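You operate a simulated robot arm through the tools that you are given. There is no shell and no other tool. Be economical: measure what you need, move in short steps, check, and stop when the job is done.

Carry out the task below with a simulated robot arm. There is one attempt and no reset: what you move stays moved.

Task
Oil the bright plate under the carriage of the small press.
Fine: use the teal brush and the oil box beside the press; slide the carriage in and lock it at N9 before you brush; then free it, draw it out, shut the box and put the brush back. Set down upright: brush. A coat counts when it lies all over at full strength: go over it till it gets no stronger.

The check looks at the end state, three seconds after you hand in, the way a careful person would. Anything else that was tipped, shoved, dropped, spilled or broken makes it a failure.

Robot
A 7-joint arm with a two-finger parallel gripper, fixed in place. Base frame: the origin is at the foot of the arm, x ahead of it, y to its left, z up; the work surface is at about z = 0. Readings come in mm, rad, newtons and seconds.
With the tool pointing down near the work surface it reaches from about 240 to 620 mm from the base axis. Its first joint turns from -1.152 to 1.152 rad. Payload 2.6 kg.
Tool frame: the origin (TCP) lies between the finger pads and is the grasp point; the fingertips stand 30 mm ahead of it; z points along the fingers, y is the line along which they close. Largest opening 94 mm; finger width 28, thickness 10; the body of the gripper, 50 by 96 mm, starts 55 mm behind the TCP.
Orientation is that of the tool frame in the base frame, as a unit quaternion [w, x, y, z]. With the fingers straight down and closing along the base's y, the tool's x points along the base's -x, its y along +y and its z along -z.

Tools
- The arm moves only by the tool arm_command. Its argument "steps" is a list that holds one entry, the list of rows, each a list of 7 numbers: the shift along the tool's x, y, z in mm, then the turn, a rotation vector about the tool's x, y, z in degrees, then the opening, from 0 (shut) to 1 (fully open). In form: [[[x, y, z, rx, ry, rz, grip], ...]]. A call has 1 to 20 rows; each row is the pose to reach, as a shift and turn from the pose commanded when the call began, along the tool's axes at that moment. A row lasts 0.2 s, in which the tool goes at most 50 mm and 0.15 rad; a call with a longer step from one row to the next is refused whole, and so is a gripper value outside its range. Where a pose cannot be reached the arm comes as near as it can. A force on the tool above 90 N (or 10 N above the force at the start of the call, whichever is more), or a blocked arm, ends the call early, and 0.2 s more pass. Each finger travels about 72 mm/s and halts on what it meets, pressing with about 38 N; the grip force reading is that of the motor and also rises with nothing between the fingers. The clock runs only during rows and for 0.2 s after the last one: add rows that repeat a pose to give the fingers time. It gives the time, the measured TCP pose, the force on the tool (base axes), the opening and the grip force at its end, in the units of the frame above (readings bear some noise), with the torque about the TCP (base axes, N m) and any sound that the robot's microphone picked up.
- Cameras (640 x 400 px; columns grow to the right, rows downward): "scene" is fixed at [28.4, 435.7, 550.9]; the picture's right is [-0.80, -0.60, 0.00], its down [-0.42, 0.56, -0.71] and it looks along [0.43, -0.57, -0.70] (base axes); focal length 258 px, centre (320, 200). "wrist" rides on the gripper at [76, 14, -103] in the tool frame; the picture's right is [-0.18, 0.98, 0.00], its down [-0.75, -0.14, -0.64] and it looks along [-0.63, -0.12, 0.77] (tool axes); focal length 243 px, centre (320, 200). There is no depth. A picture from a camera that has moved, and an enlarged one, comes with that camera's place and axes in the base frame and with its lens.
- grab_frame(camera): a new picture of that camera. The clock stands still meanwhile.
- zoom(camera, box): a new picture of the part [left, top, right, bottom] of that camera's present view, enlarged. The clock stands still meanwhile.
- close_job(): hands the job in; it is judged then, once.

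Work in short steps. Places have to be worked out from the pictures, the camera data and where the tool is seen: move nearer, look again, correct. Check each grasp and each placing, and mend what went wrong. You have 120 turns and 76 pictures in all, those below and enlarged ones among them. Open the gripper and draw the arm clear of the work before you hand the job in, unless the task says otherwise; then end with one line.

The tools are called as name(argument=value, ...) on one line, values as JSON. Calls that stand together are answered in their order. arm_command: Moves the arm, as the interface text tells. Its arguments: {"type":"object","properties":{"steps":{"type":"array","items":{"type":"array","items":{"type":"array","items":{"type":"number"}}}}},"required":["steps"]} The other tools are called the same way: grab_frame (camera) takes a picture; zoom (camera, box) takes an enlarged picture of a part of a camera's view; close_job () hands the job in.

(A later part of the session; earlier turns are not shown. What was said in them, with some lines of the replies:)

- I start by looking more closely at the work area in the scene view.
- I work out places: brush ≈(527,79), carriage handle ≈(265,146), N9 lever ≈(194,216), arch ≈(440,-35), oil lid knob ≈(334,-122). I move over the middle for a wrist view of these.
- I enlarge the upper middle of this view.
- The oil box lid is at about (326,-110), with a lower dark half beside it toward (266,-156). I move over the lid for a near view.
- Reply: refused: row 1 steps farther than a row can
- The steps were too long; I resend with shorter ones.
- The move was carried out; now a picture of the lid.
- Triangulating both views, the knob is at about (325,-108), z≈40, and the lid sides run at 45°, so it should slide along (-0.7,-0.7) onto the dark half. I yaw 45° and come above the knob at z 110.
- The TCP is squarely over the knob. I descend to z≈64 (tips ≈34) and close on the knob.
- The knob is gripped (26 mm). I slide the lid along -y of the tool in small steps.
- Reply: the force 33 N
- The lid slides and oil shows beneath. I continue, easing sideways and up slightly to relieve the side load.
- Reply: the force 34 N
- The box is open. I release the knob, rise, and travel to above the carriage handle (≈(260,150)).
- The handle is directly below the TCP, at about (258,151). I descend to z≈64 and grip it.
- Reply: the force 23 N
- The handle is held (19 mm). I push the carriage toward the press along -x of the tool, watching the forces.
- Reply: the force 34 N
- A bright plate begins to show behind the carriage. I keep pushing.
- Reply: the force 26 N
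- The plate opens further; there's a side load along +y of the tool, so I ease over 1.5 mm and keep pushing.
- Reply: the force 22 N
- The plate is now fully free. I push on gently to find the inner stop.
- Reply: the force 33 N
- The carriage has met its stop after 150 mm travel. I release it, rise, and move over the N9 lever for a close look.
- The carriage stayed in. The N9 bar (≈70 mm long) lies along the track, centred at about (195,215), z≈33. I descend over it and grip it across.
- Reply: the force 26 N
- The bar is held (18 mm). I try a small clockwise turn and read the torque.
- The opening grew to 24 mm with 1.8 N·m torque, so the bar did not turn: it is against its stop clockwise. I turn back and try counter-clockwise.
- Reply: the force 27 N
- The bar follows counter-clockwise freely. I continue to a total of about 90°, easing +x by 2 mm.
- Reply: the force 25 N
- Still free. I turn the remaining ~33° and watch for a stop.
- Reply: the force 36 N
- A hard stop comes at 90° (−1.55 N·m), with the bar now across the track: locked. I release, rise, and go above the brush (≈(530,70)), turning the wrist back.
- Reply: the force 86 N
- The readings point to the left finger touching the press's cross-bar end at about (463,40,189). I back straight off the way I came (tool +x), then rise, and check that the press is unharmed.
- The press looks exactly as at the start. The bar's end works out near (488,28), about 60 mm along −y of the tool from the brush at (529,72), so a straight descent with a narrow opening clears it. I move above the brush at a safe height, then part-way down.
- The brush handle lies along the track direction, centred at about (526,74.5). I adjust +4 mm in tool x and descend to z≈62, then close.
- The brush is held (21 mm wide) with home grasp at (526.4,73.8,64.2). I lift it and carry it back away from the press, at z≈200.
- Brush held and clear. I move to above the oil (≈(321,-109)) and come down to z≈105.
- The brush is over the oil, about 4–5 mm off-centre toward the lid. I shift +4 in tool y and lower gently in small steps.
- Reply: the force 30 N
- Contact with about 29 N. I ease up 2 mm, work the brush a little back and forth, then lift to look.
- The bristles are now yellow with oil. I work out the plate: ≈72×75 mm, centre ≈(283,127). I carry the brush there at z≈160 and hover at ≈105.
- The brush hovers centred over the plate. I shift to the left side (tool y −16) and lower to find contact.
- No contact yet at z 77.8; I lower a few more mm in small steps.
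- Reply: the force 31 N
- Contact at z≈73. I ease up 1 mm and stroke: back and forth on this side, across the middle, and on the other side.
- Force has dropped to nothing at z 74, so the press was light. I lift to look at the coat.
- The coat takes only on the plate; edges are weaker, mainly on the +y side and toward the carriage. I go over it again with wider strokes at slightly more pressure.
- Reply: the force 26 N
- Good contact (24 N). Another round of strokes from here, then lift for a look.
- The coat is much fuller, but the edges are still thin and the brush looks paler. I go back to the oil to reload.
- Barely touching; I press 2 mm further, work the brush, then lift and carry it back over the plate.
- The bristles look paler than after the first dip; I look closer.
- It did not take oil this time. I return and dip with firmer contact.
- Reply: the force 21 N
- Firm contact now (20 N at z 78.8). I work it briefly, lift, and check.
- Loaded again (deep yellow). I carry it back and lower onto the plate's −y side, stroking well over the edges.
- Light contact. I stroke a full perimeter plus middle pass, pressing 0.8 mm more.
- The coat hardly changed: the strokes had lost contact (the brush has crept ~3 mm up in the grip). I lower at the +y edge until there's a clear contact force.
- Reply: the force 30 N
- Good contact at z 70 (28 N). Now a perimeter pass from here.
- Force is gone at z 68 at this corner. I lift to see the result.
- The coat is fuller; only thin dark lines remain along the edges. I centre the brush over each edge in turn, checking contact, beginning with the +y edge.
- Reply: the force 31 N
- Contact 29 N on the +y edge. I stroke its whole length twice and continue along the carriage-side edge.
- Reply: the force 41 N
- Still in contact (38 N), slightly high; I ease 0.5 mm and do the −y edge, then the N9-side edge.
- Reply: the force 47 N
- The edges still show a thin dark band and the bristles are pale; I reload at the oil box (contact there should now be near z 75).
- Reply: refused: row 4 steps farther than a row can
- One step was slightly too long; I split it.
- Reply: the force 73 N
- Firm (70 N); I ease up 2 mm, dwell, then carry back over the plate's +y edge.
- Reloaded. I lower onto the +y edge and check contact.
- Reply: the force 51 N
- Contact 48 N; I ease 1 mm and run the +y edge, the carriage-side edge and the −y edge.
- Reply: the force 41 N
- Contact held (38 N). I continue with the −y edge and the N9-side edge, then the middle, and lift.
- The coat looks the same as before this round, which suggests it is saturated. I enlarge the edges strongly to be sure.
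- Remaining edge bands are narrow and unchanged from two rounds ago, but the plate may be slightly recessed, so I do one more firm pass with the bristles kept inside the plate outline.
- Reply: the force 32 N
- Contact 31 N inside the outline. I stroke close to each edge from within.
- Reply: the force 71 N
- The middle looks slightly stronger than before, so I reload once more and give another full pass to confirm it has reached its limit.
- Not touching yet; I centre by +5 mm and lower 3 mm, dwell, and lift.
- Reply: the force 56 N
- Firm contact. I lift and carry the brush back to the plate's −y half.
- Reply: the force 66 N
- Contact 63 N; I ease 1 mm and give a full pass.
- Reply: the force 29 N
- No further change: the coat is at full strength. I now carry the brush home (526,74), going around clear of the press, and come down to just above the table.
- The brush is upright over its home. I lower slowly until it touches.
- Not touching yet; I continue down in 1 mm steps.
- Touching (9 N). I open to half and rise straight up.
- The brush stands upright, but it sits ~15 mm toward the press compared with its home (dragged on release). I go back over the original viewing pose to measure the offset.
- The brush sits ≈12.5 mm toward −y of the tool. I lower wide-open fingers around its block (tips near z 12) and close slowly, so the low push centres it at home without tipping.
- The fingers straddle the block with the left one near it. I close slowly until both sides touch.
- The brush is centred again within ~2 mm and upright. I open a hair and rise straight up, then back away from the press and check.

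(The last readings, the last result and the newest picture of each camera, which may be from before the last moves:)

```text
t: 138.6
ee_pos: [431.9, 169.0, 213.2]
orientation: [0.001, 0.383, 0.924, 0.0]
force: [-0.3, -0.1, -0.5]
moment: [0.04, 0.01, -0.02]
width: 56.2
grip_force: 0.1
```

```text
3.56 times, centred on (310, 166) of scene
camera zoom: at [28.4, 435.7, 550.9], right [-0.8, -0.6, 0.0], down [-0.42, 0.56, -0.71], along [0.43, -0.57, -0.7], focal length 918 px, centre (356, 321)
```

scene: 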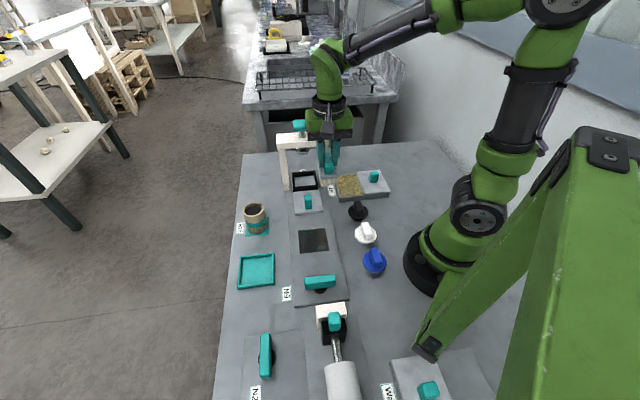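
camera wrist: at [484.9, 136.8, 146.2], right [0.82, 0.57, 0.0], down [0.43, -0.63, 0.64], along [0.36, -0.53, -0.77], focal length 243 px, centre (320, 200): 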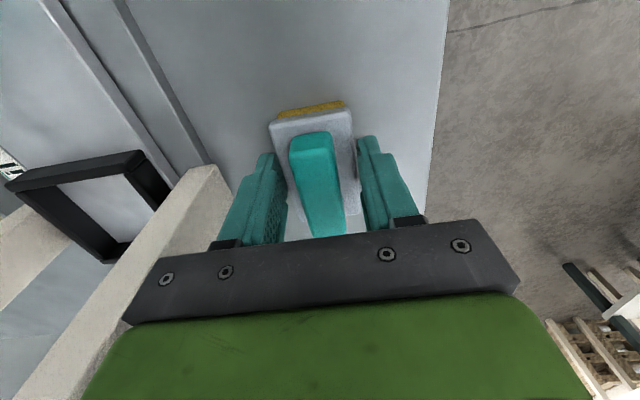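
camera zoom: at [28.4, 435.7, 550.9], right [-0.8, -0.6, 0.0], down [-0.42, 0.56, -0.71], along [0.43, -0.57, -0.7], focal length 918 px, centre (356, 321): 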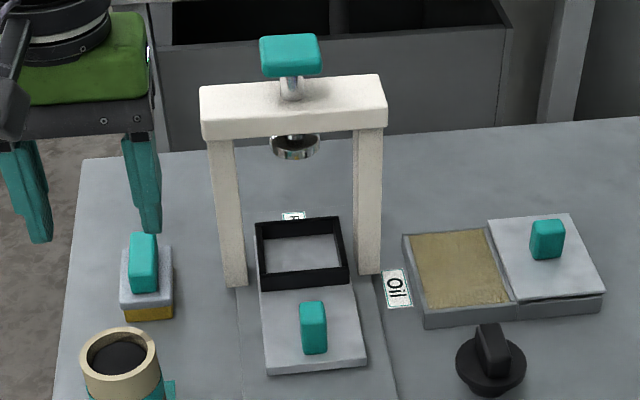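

The brush is back exactly where it stood. Now I go to the N9 bar, turning the wrist to grip across it (yaw −45°).

arm_command(steps=[[[17, -11, 0, 0, 0, -8, 0.6], [34, -22, 0, 0, 0, -16, 0.6], [51, -33, 0, 0, 0, -24, 0.6], [68, -45, 0, 0, 0, -32, 0.6], [85, -57, 0, 0, 0, -40, 0.6], [102, -68, 0, 0, 0, -48, 0.6], [119, -80, 0, 0, 0, -56, 0.6], [136, -91, 0, 0, 0, -64, 0.6], [153, -102, 0, 0, 0, -72, 0.6], [170, -113, 0, 0, 0, -80, 0.6], [187, -124, 10, 0, 0, -88, 0.6], [199.5, -133, 40, 0, 0, -91, 0.6], [199.5, -133, 80, 0, 0, -91, 0.6], [199.5, -133, 95, 0, 0, -91, 0.6]]])

grab_frame(camera="wrist")

```text
t: 141.6
ee_pos: [196.8, 216.6, 119.0]
orientation: [0.0, -0.391, 0.92, -0.001]
force: [0.6, 0.3, -0.3]
moment: [0.0, 0.0, 0.02]
width: 56.0
grip_force: 0.0
```

```text
16 pictures are left
camera wrist: at [134.9, 171.5, 221.1], right [-0.58, 0.81, 0.0], down [0.62, 0.44, 0.64], along [0.52, 0.37, -0.77], focal length 243 px, centre (320, 200)
```

wrist: 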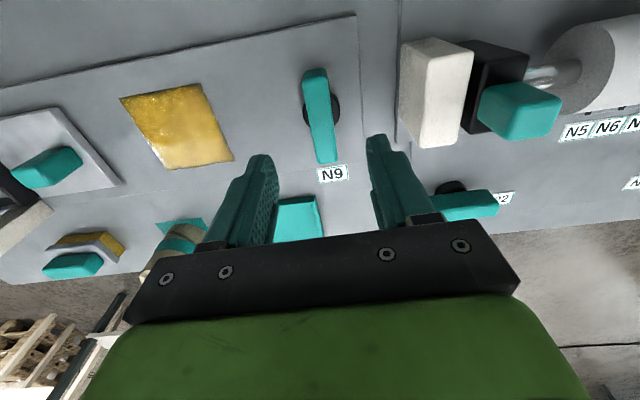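

The coat looks full from this side too. I descend on the N9 bar and grip it.

arm_command(steps=[[[0, 0, 35, 0, 0, 0, 0.6], [0, 0, 64, 0, 0, 0, 0.55], [0, 0, 64, 0, 0, 0, 0.3], [0, 0, 64, 0, 0, 0, 0.1], [0, 0, 64, 0, 0, 0, 0.1], [0, 0, 64, 0, 0, 0, 0.1]]])

```text
t: 143.0
ee_pos: [199.8, 217.4, 54.1]
orientation: [0.0, -0.392, 0.92, 0.0]
force: [-16.1, 21.5, -10.3]
moment: [0.36, 0.06, -0.41]
width: 24.0
grip_force: 12.8
```

Held nearly; I close fully, ease 2 mm and turn clockwise.

arm_command(steps=[[[0, 2, 0, 0, 0, 0, 0.05], [0, 2, 0, 0, 0, 8, 0.05], [0, 2, 0, 0, 0, 16, 0.05], [0, 2, 0, 0, 0, 24, 0.05], [0, 2, 0, 0, 0, 32, 0.05], [0, 2, 0, 0, 0, 40, 0.05], [0, 2, 0, 0, 0, 45, 0.05], [0, 2, 0, 0, 0, 45, 0.05]]])

```text
t: 144.8
ee_pos: [198.9, 216.1, 55.6]
orientation: [0.002, -0.007, 1.0, 0.001]
force: [14.2, -4.1, 11.0]
moment: [-0.05, 0.44, 0.03]
width: 17.7
grip_force: 45.2
```

It follows (18 mm, little torque). I turn the remaining 46°, to the free stop.

arm_command(steps=[[[0, 0, 0, 0, 0, 8, 0.05], [0, 0, 0, 0, 0, 16, 0.05], [0, 0, 0, 0, 0, 24, 0.05], [0, 0, 0, 0, 0, 32, 0.05], [0, 0, 0, 0, 0, 40, 0.05], [0, 0, 0, 0, 0, 46, 0.05], [0, 0, 0, 0, 0, 48, 0.05], [0, 0, 0, 0, 0, 48, 0.05]]])

```text
t: 146.6
ee_pos: [195.6, 215.3, 54.0]
orientation: [0.001, 0.397, 0.918, -0.005]
force: [1.8, -39.0, 4.3]
moment: [-0.48, -0.75, 1.37]
width: 18.4
grip_force: 44.9
```

The stop is reached (1.4 N·m): freed. I release, rise and go to the carriage handle at (366,43).

arm_command(steps=[[[0, 0, 0, 0, 0, 0, 0.35], [0, 0, 0, 0, 0, 0, 0.6], [0, 0, -45, 0, 0, -1.5, 0.7], [0, 0, -85, 0, 0, -1.5, 0.7], [-40, 0, -90, 0, 0, -1.5, 0.7], [-85, 0, -90, 0, 0, -1.5, 0.7], [-130, 0, -90, 0, 0, -1.5, 0.7], [-175, -3, -90, 0, 0, -1.5, 0.7], [-215, -6, -90, 0, 0, -1.5, 0.7], [-235, -7, -70, 0, 0, -1.5, 0.7], [-235, -7, -45, 0, 0, -1.5, 0.7], [-235, -7, -45, 0, 0, -1.5, 0.7]]])

grab_frame(camera="wrist")

zoom(camera="scene", box=[240, 140, 400, 310])

```text
t: 149.2
ee_pos: [350.3, 39.9, 101.2]
orientation: [0.0, 0.387, 0.922, 0.0]
force: [1.1, 0.1, 0.2]
moment: [0.01, -0.02, -0.02]
width: 65.5
grip_force: 0.1
```

```text
15 pictures are left
camera wrist: at [307.9, 103.5, 203.8], right [0.83, 0.56, 0.0], down [0.43, -0.64, 0.64], along [0.36, -0.53, -0.77], focal length 243 px, centre (320, 200)
```

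wrist: 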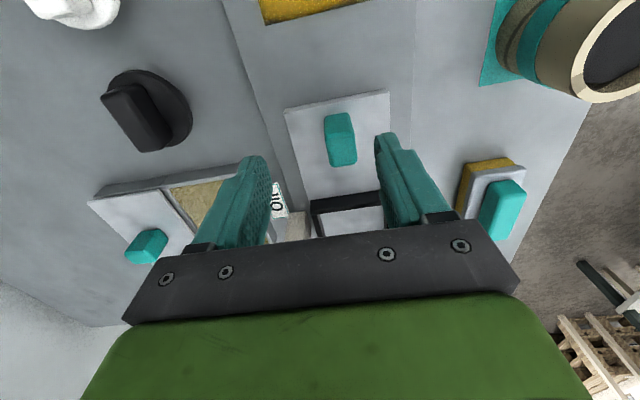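

```text
2.35 times, centred on (320, 225) of scene
camera zoom: at [28.4, 435.7, 550.9], right [-0.8, -0.6, 0.0], down [-0.42, 0.56, -0.71], along [0.43, -0.57, -0.7], focal length 608 px, centre (320, 141)
```

zoom: 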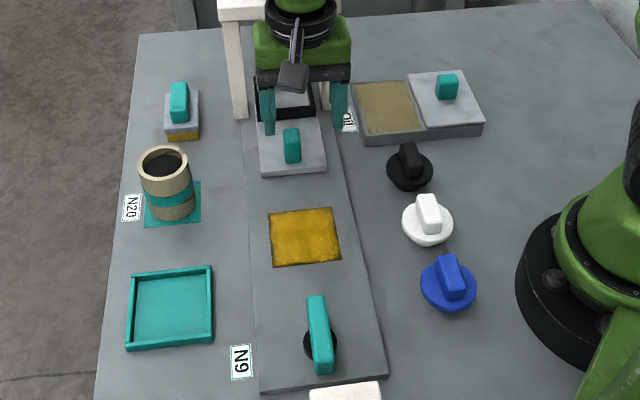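

The bar lies along the track again. The handle is ~14 mm to +y and 7 mm ahead; I align, descend and grip.

arm_command(steps=[[[-7, 14, 0, 0, 0, -1, 0.7], [-7, 14, 20, 0, 0, -1, 0.7], [-7, 14, 35, 0, 0, -1, 0.7], [-7, 14, 35, 0, 0, -1, 0.4], [-7, 14, 35, 0, 0, -1, 0.1], [-7, 14, 35, 0, 0, -1, 0.1], [-7, 14, 35, 0, 0, -1, 0.1]]])

```text
t: 150.8
ee_pos: [364.9, 44.9, 64.9]
orientation: [-0.001, 0.38, 0.925, -0.001]
force: [-17.3, -9.5, 12.2]
moment: [-0.39, -0.53, -0.83]
width: 20.1
grip_force: 45.3
```

Handle held. I draw the carriage out along +x of the tool, in small steps.

arm_command(steps=[[[10, -1, 0, 0, 0, 0, 0.1], [20, -1, 0, 0, 0, 0, 0.1], [30, -1, 0, 0, 0, 0, 0.1], [40, -1, 0, 0, 0, 0, 0.1], [50, -1, 0, 0, 0, 0, 0.1]]])

```text
t: 152.0
ee_pos: [329.6, 81.1, 65.4]
orientation: [0.0, 0.376, 0.927, 0.0]
force: [-4.7, -5.6, -4.6]
moment: [-0.37, -0.18, -1.12]
width: 20.0
grip_force: 44.9
```

It slides freely. I continue another 50 mm with a slight yaw correction.

arm_command(steps=[[[10, 0, 0, 0, 0, 1, 0.1], [20, 0, 0, 0, 0, 1, 0.1], [30, 0, 0, 0, 0, 1, 0.1], [40, 0, 0, 0, 0, 1, 0.1], [50, 0, 0, 0, 0, 1, 0.1]]])

```text
t: 153.2
ee_pos: [294.6, 115.3, 64.6]
orientation: [0.001, 0.385, 0.923, 0.0]
force: [-1.6, -3.6, -5.9]
moment: [-0.65, -0.45, 1.24]
width: 19.6
grip_force: 44.9
```

Nearly there; I draw the last ≈50 mm, expecting the outer stop near (260,150).

arm_command(steps=[[[10, 0, 0, 0, 0, -0.5, 0.1], [20, 0, 0, 0, 0, -0.5, 0.1], [30, 0, 0, 0, 0, -0.5, 0.1], [40, 0, 0, 0, 0, -0.5, 0.1], [47, 0, 0, 0, 0, -0.5, 0.1], [51, 0, 0, 0, 0, -0.5, 0.1]]])

zoom(camera="scene", box=[240, 140, 400, 310])

```text
t: 154.6
ee_pos: [259.1, 151.5, 65.4]
orientation: [0.0, 0.383, 0.924, 0.0]
force: [-5.5, -16.0, 22.5]
moment: [0.63, 0.97, 0.33]
width: 19.7
grip_force: 45.2
```

```text
2.35 times, centred on (320, 225) of scene
camera zoom: at [28.4, 435.6, 551.0], right [-0.8, -0.6, 0.0], down [-0.42, 0.56, -0.71], along [0.43, -0.57, -0.7], focal length 608 px, centre (320, 141)
```

zoom: 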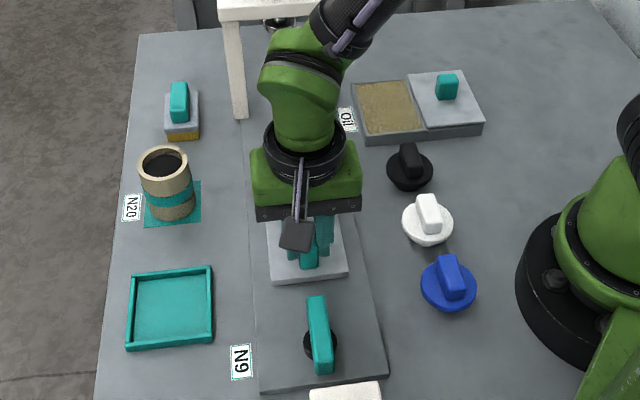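

The carriage is back at its starting place. I nudge 4 mm more to be sure of the stop, then release and rise.

arm_command(steps=[[[2, 0, 0, 0, 0, 0, 0.1], [4, 0, 0, 0, 0, 0, 0.1], [4, 0, 0, 0, 0, 0, 0.1]]])

```text
t: 155.4
ee_pos: [258.8, 151.7, 64.5]
orientation: [0.003, 0.384, 0.923, 0.0]
force: [16.6, -37.1, 17.1]
moment: [-0.4, 0.29, 0.48]
width: 20.2
grip_force: 44.6
```

At the stop. I release, rise and travel to the oil box lid knob (≈(270,-162)).

arm_command(steps=[[[-3, 0, 0, 0, 0, 0, 0.1], [-3, 0, 0, 0, 0, 0, 0.4], [-3, 0, 0, 0, 0, 0, 0.7], [-3, 0, -40, 0, 0, 0, 0.8], [-3, 0, -85, 0, 0, 0, 0.8], [-3, 0, -130, 0, 0, 0, 0.8], [-35, -33, -130, 0, 0, 0, 0.8], [-68, -64, -130, 0, 0, 0, 0.8], [-101, -95, -130, 0, 0, 0, 0.8], [-134, -126, -130, 0, 0, 0, 0.8], [-167, -157, -130, 0, 0, 0, 0.8], [-200, -188, -130, 0, 0, 0, 0.8], [-232, -214, -120, 0, 0, 0, 0.8], [-232, -214, -75, 0, 0, 0, 0.8], [-232, -214, -45, 0, 0, 0, 0.8]]])

grab_frame(camera="wrist")

```text
t: 158.6
ee_pos: [268.4, -163.4, 110.2]
orientation: [0.0, 0.382, 0.924, -0.001]
force: [0.7, 0.4, -0.9]
moment: [0.02, 0.0, 0.01]
width: 75.4
grip_force: 0.1
```

```text
12 pictures are left
camera wrist: at [225.4, -98.9, 211.6], right [0.82, 0.57, 0.0], down [0.43, -0.63, 0.64], along [0.36, -0.53, -0.77], focal length 243 px, centre (320, 200)
```

wrist: 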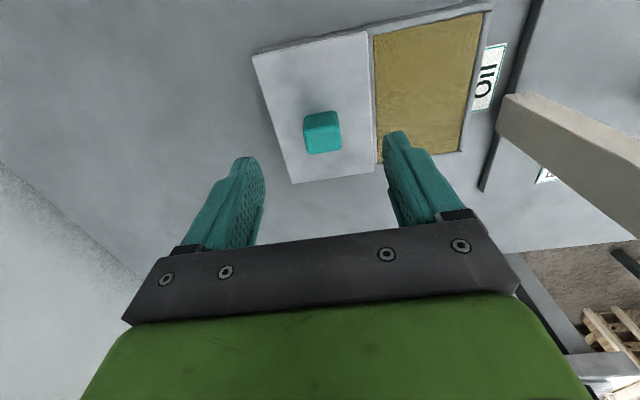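

The knob is centred below. I descend to z≈64, grip it, and start sliding it shut.

arm_command(steps=[[[0, 0, 25, 0, 0, 0, 0.8], [0, 0, 45, 0, 0, 0, 0.7], [0, 0, 45, 0, 0, 0, 0.4], [0, 0, 45, 0, 0, 0, 0.15], [0, 0, 45, 0, 0, 0, 0.1], [0, 0, 45, 0, 0, 0, 0.1]]])

arm_command(steps=[[[-1, 8, 0, 0, 0, 0, 0.1], [-1, 16, 0, 0, 0, 0, 0.1], [-1, 26, 0, 0, 0, 0, 0.1], [-1, 36, 0, 0, 0, 0, 0.1]]])

```text
t: 160.0
ee_pos: [270.7, -161.7, 64.9]
orientation: [0.0, 0.382, 0.924, -0.001]
force: [7.1, 3.2, -13.9]
moment: [-0.47, -0.71, -0.3]
width: 25.8
grip_force: 45.0
```

```text
t: 161.0
ee_pos: [296.9, -136.0, 65.9]
orientation: [-0.001, 0.383, 0.924, 0.002]
force: [-15.0, 15.3, 23.9]
moment: [-0.03, 0.05, -0.04]
width: 25.7
grip_force: 45.8
```

It slides. I push the remaining ≈40 mm to the closed stop, easing +1.5 mm sideways.

arm_command(steps=[[[1.5, 10, -0.5, 0, 0, 0, 0.1], [1.5, 20, -0.5, 0, 0, 0, 0.1], [1.5, 30, -0.5, 0, 0, 0, 0.1], [1.5, 38, -0.5, 0, 0, 0, 0.1], [1.5, 42, -0.5, 0, 0, 0, 0.1], [1.5, 44, -0.5, 0, 0, 0, 0.1]]])

zoom(camera="scene", box=[280, 110, 400, 220])

```text
t: 162.4
ee_pos: [326.2, -107.0, 66.2]
orientation: [0.001, 0.382, 0.924, -0.002]
force: [-0.5, -12.3, -1.6]
moment: [-0.77, -1.04, -0.02]
width: 25.8
grip_force: 44.8
```

```text
3.64 times, centred on (340, 165) of scene
camera zoom: at [28.4, 435.7, 550.9], right [-0.8, -0.6, 0.0], down [-0.42, 0.56, -0.71], along [0.43, -0.57, -0.7], focal length 939 px, centre (247, 327)
```

zoom: 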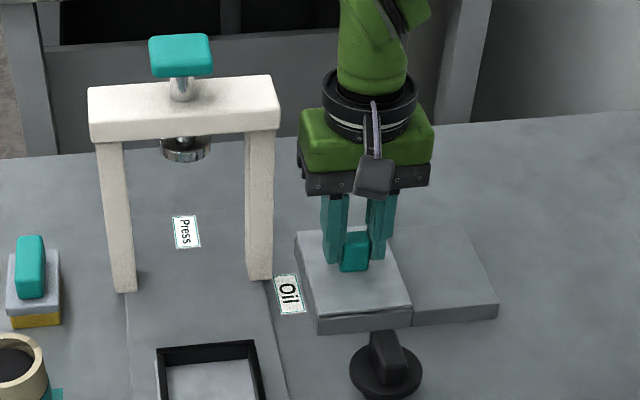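

The box is shut as at the start. I release, rise and draw the arm clear, then check the whole scene.

arm_command(steps=[[[0, 0, 0, 0, 0, 0, 0.4], [0, 0, 0, 0, 0, 0, 0.6], [0, 0, -40, 0, 0, 0, 0.7], [0, 0, -85, 0, 0, 0, 0.7], [0, 0, -130, 0, 0, 0, 0.8], [20, -30, -165, 0, 0, 0, 1], [30, -60, -195, 0, 0, 0, 1], [30, -60, -195, 0, 0, 0, 1]]])

grab_frame(camera="scene")

zoom(camera="scene", box=[220, 110, 420, 310])

```text
refused: row 6 steps farther than a row can; nothing moved
```

```text
10 pictures are left
```

scene: 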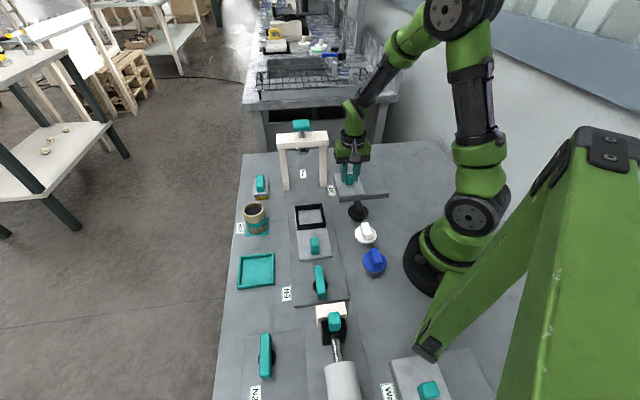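

```text
2.00 times, centred on (320, 210) of scene
camera zoom: at [28.4, 435.7, 550.9], right [-0.8, -0.6, 0.0], down [-0.42, 0.56, -0.71], along [0.43, -0.57, -0.7], focal length 516 px, centre (320, 180)
```

zoom: 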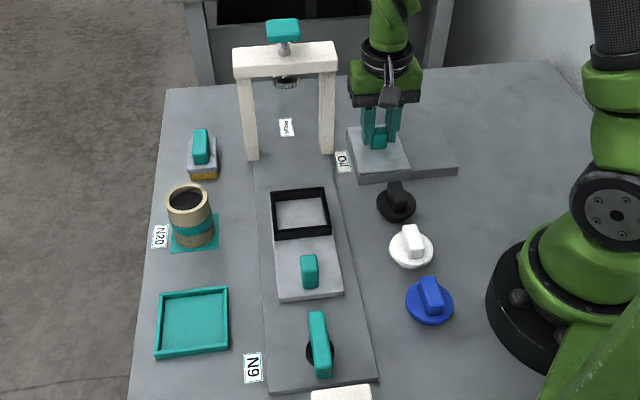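

The call was refused for one long step; everything else stands as wanted. I resend the release and retreat with shorter steps.

arm_command(steps=[[[0, 0, 0, 0, 0, 0, 0.4], [0, 0, 0, 0, 0, 0, 0.6], [0, 0, -40, 0, 0, 0, 0.7], [0, 0, -80, 0, 0, 0, 0.7], [0, 0, -120, 0, 0, 0, 0.8], [15, -20, -155, 0, 0, 0, 1], [25, -40, -190, 0, 0, 0, 1], [25, -40, -190, 0, 0, 0, 1]]])

zoom(camera="scene", box=[220, 110, 420, 310])

```text
t: 164.2
ee_pos: [277.6, -116.7, 256.2]
orientation: [0.0, 0.381, 0.924, 0.0]
force: [0.3, 0.5, -0.5]
moment: [0.01, -0.01, 0.01]
width: 93.9
grip_force: 0.1
```

```text
2.00 times, centred on (320, 210) of scene
camera zoom: at [28.4, 435.7, 550.9], right [-0.8, -0.6, 0.0], down [-0.42, 0.56, -0.71], along [0.43, -0.57, -0.7], focal length 516 px, centre (320, 180)
```

zoom: 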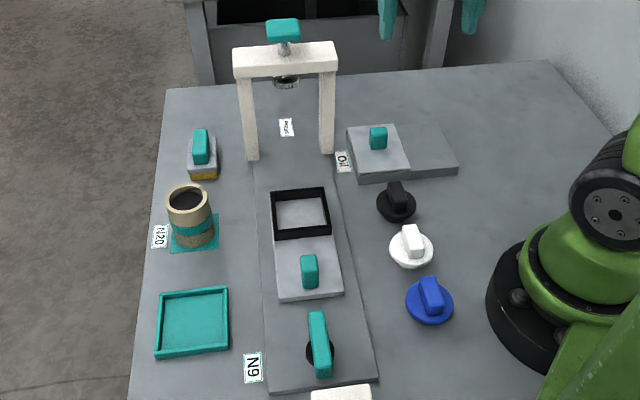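

Everything is in place: carriage out and free, box shut, brush upright at home, arm clear. I hand in.

close_job()

```text
The job is handed in.
```

The bright plate is oiled all over until further brushing made no change (a thin dark line still shows along its edges in the pictures); the carriage is freed and drawn out, the oil box is shut, and the brush is upright in its place. On the way a finger touched the press cross-bar, with no visible shift.
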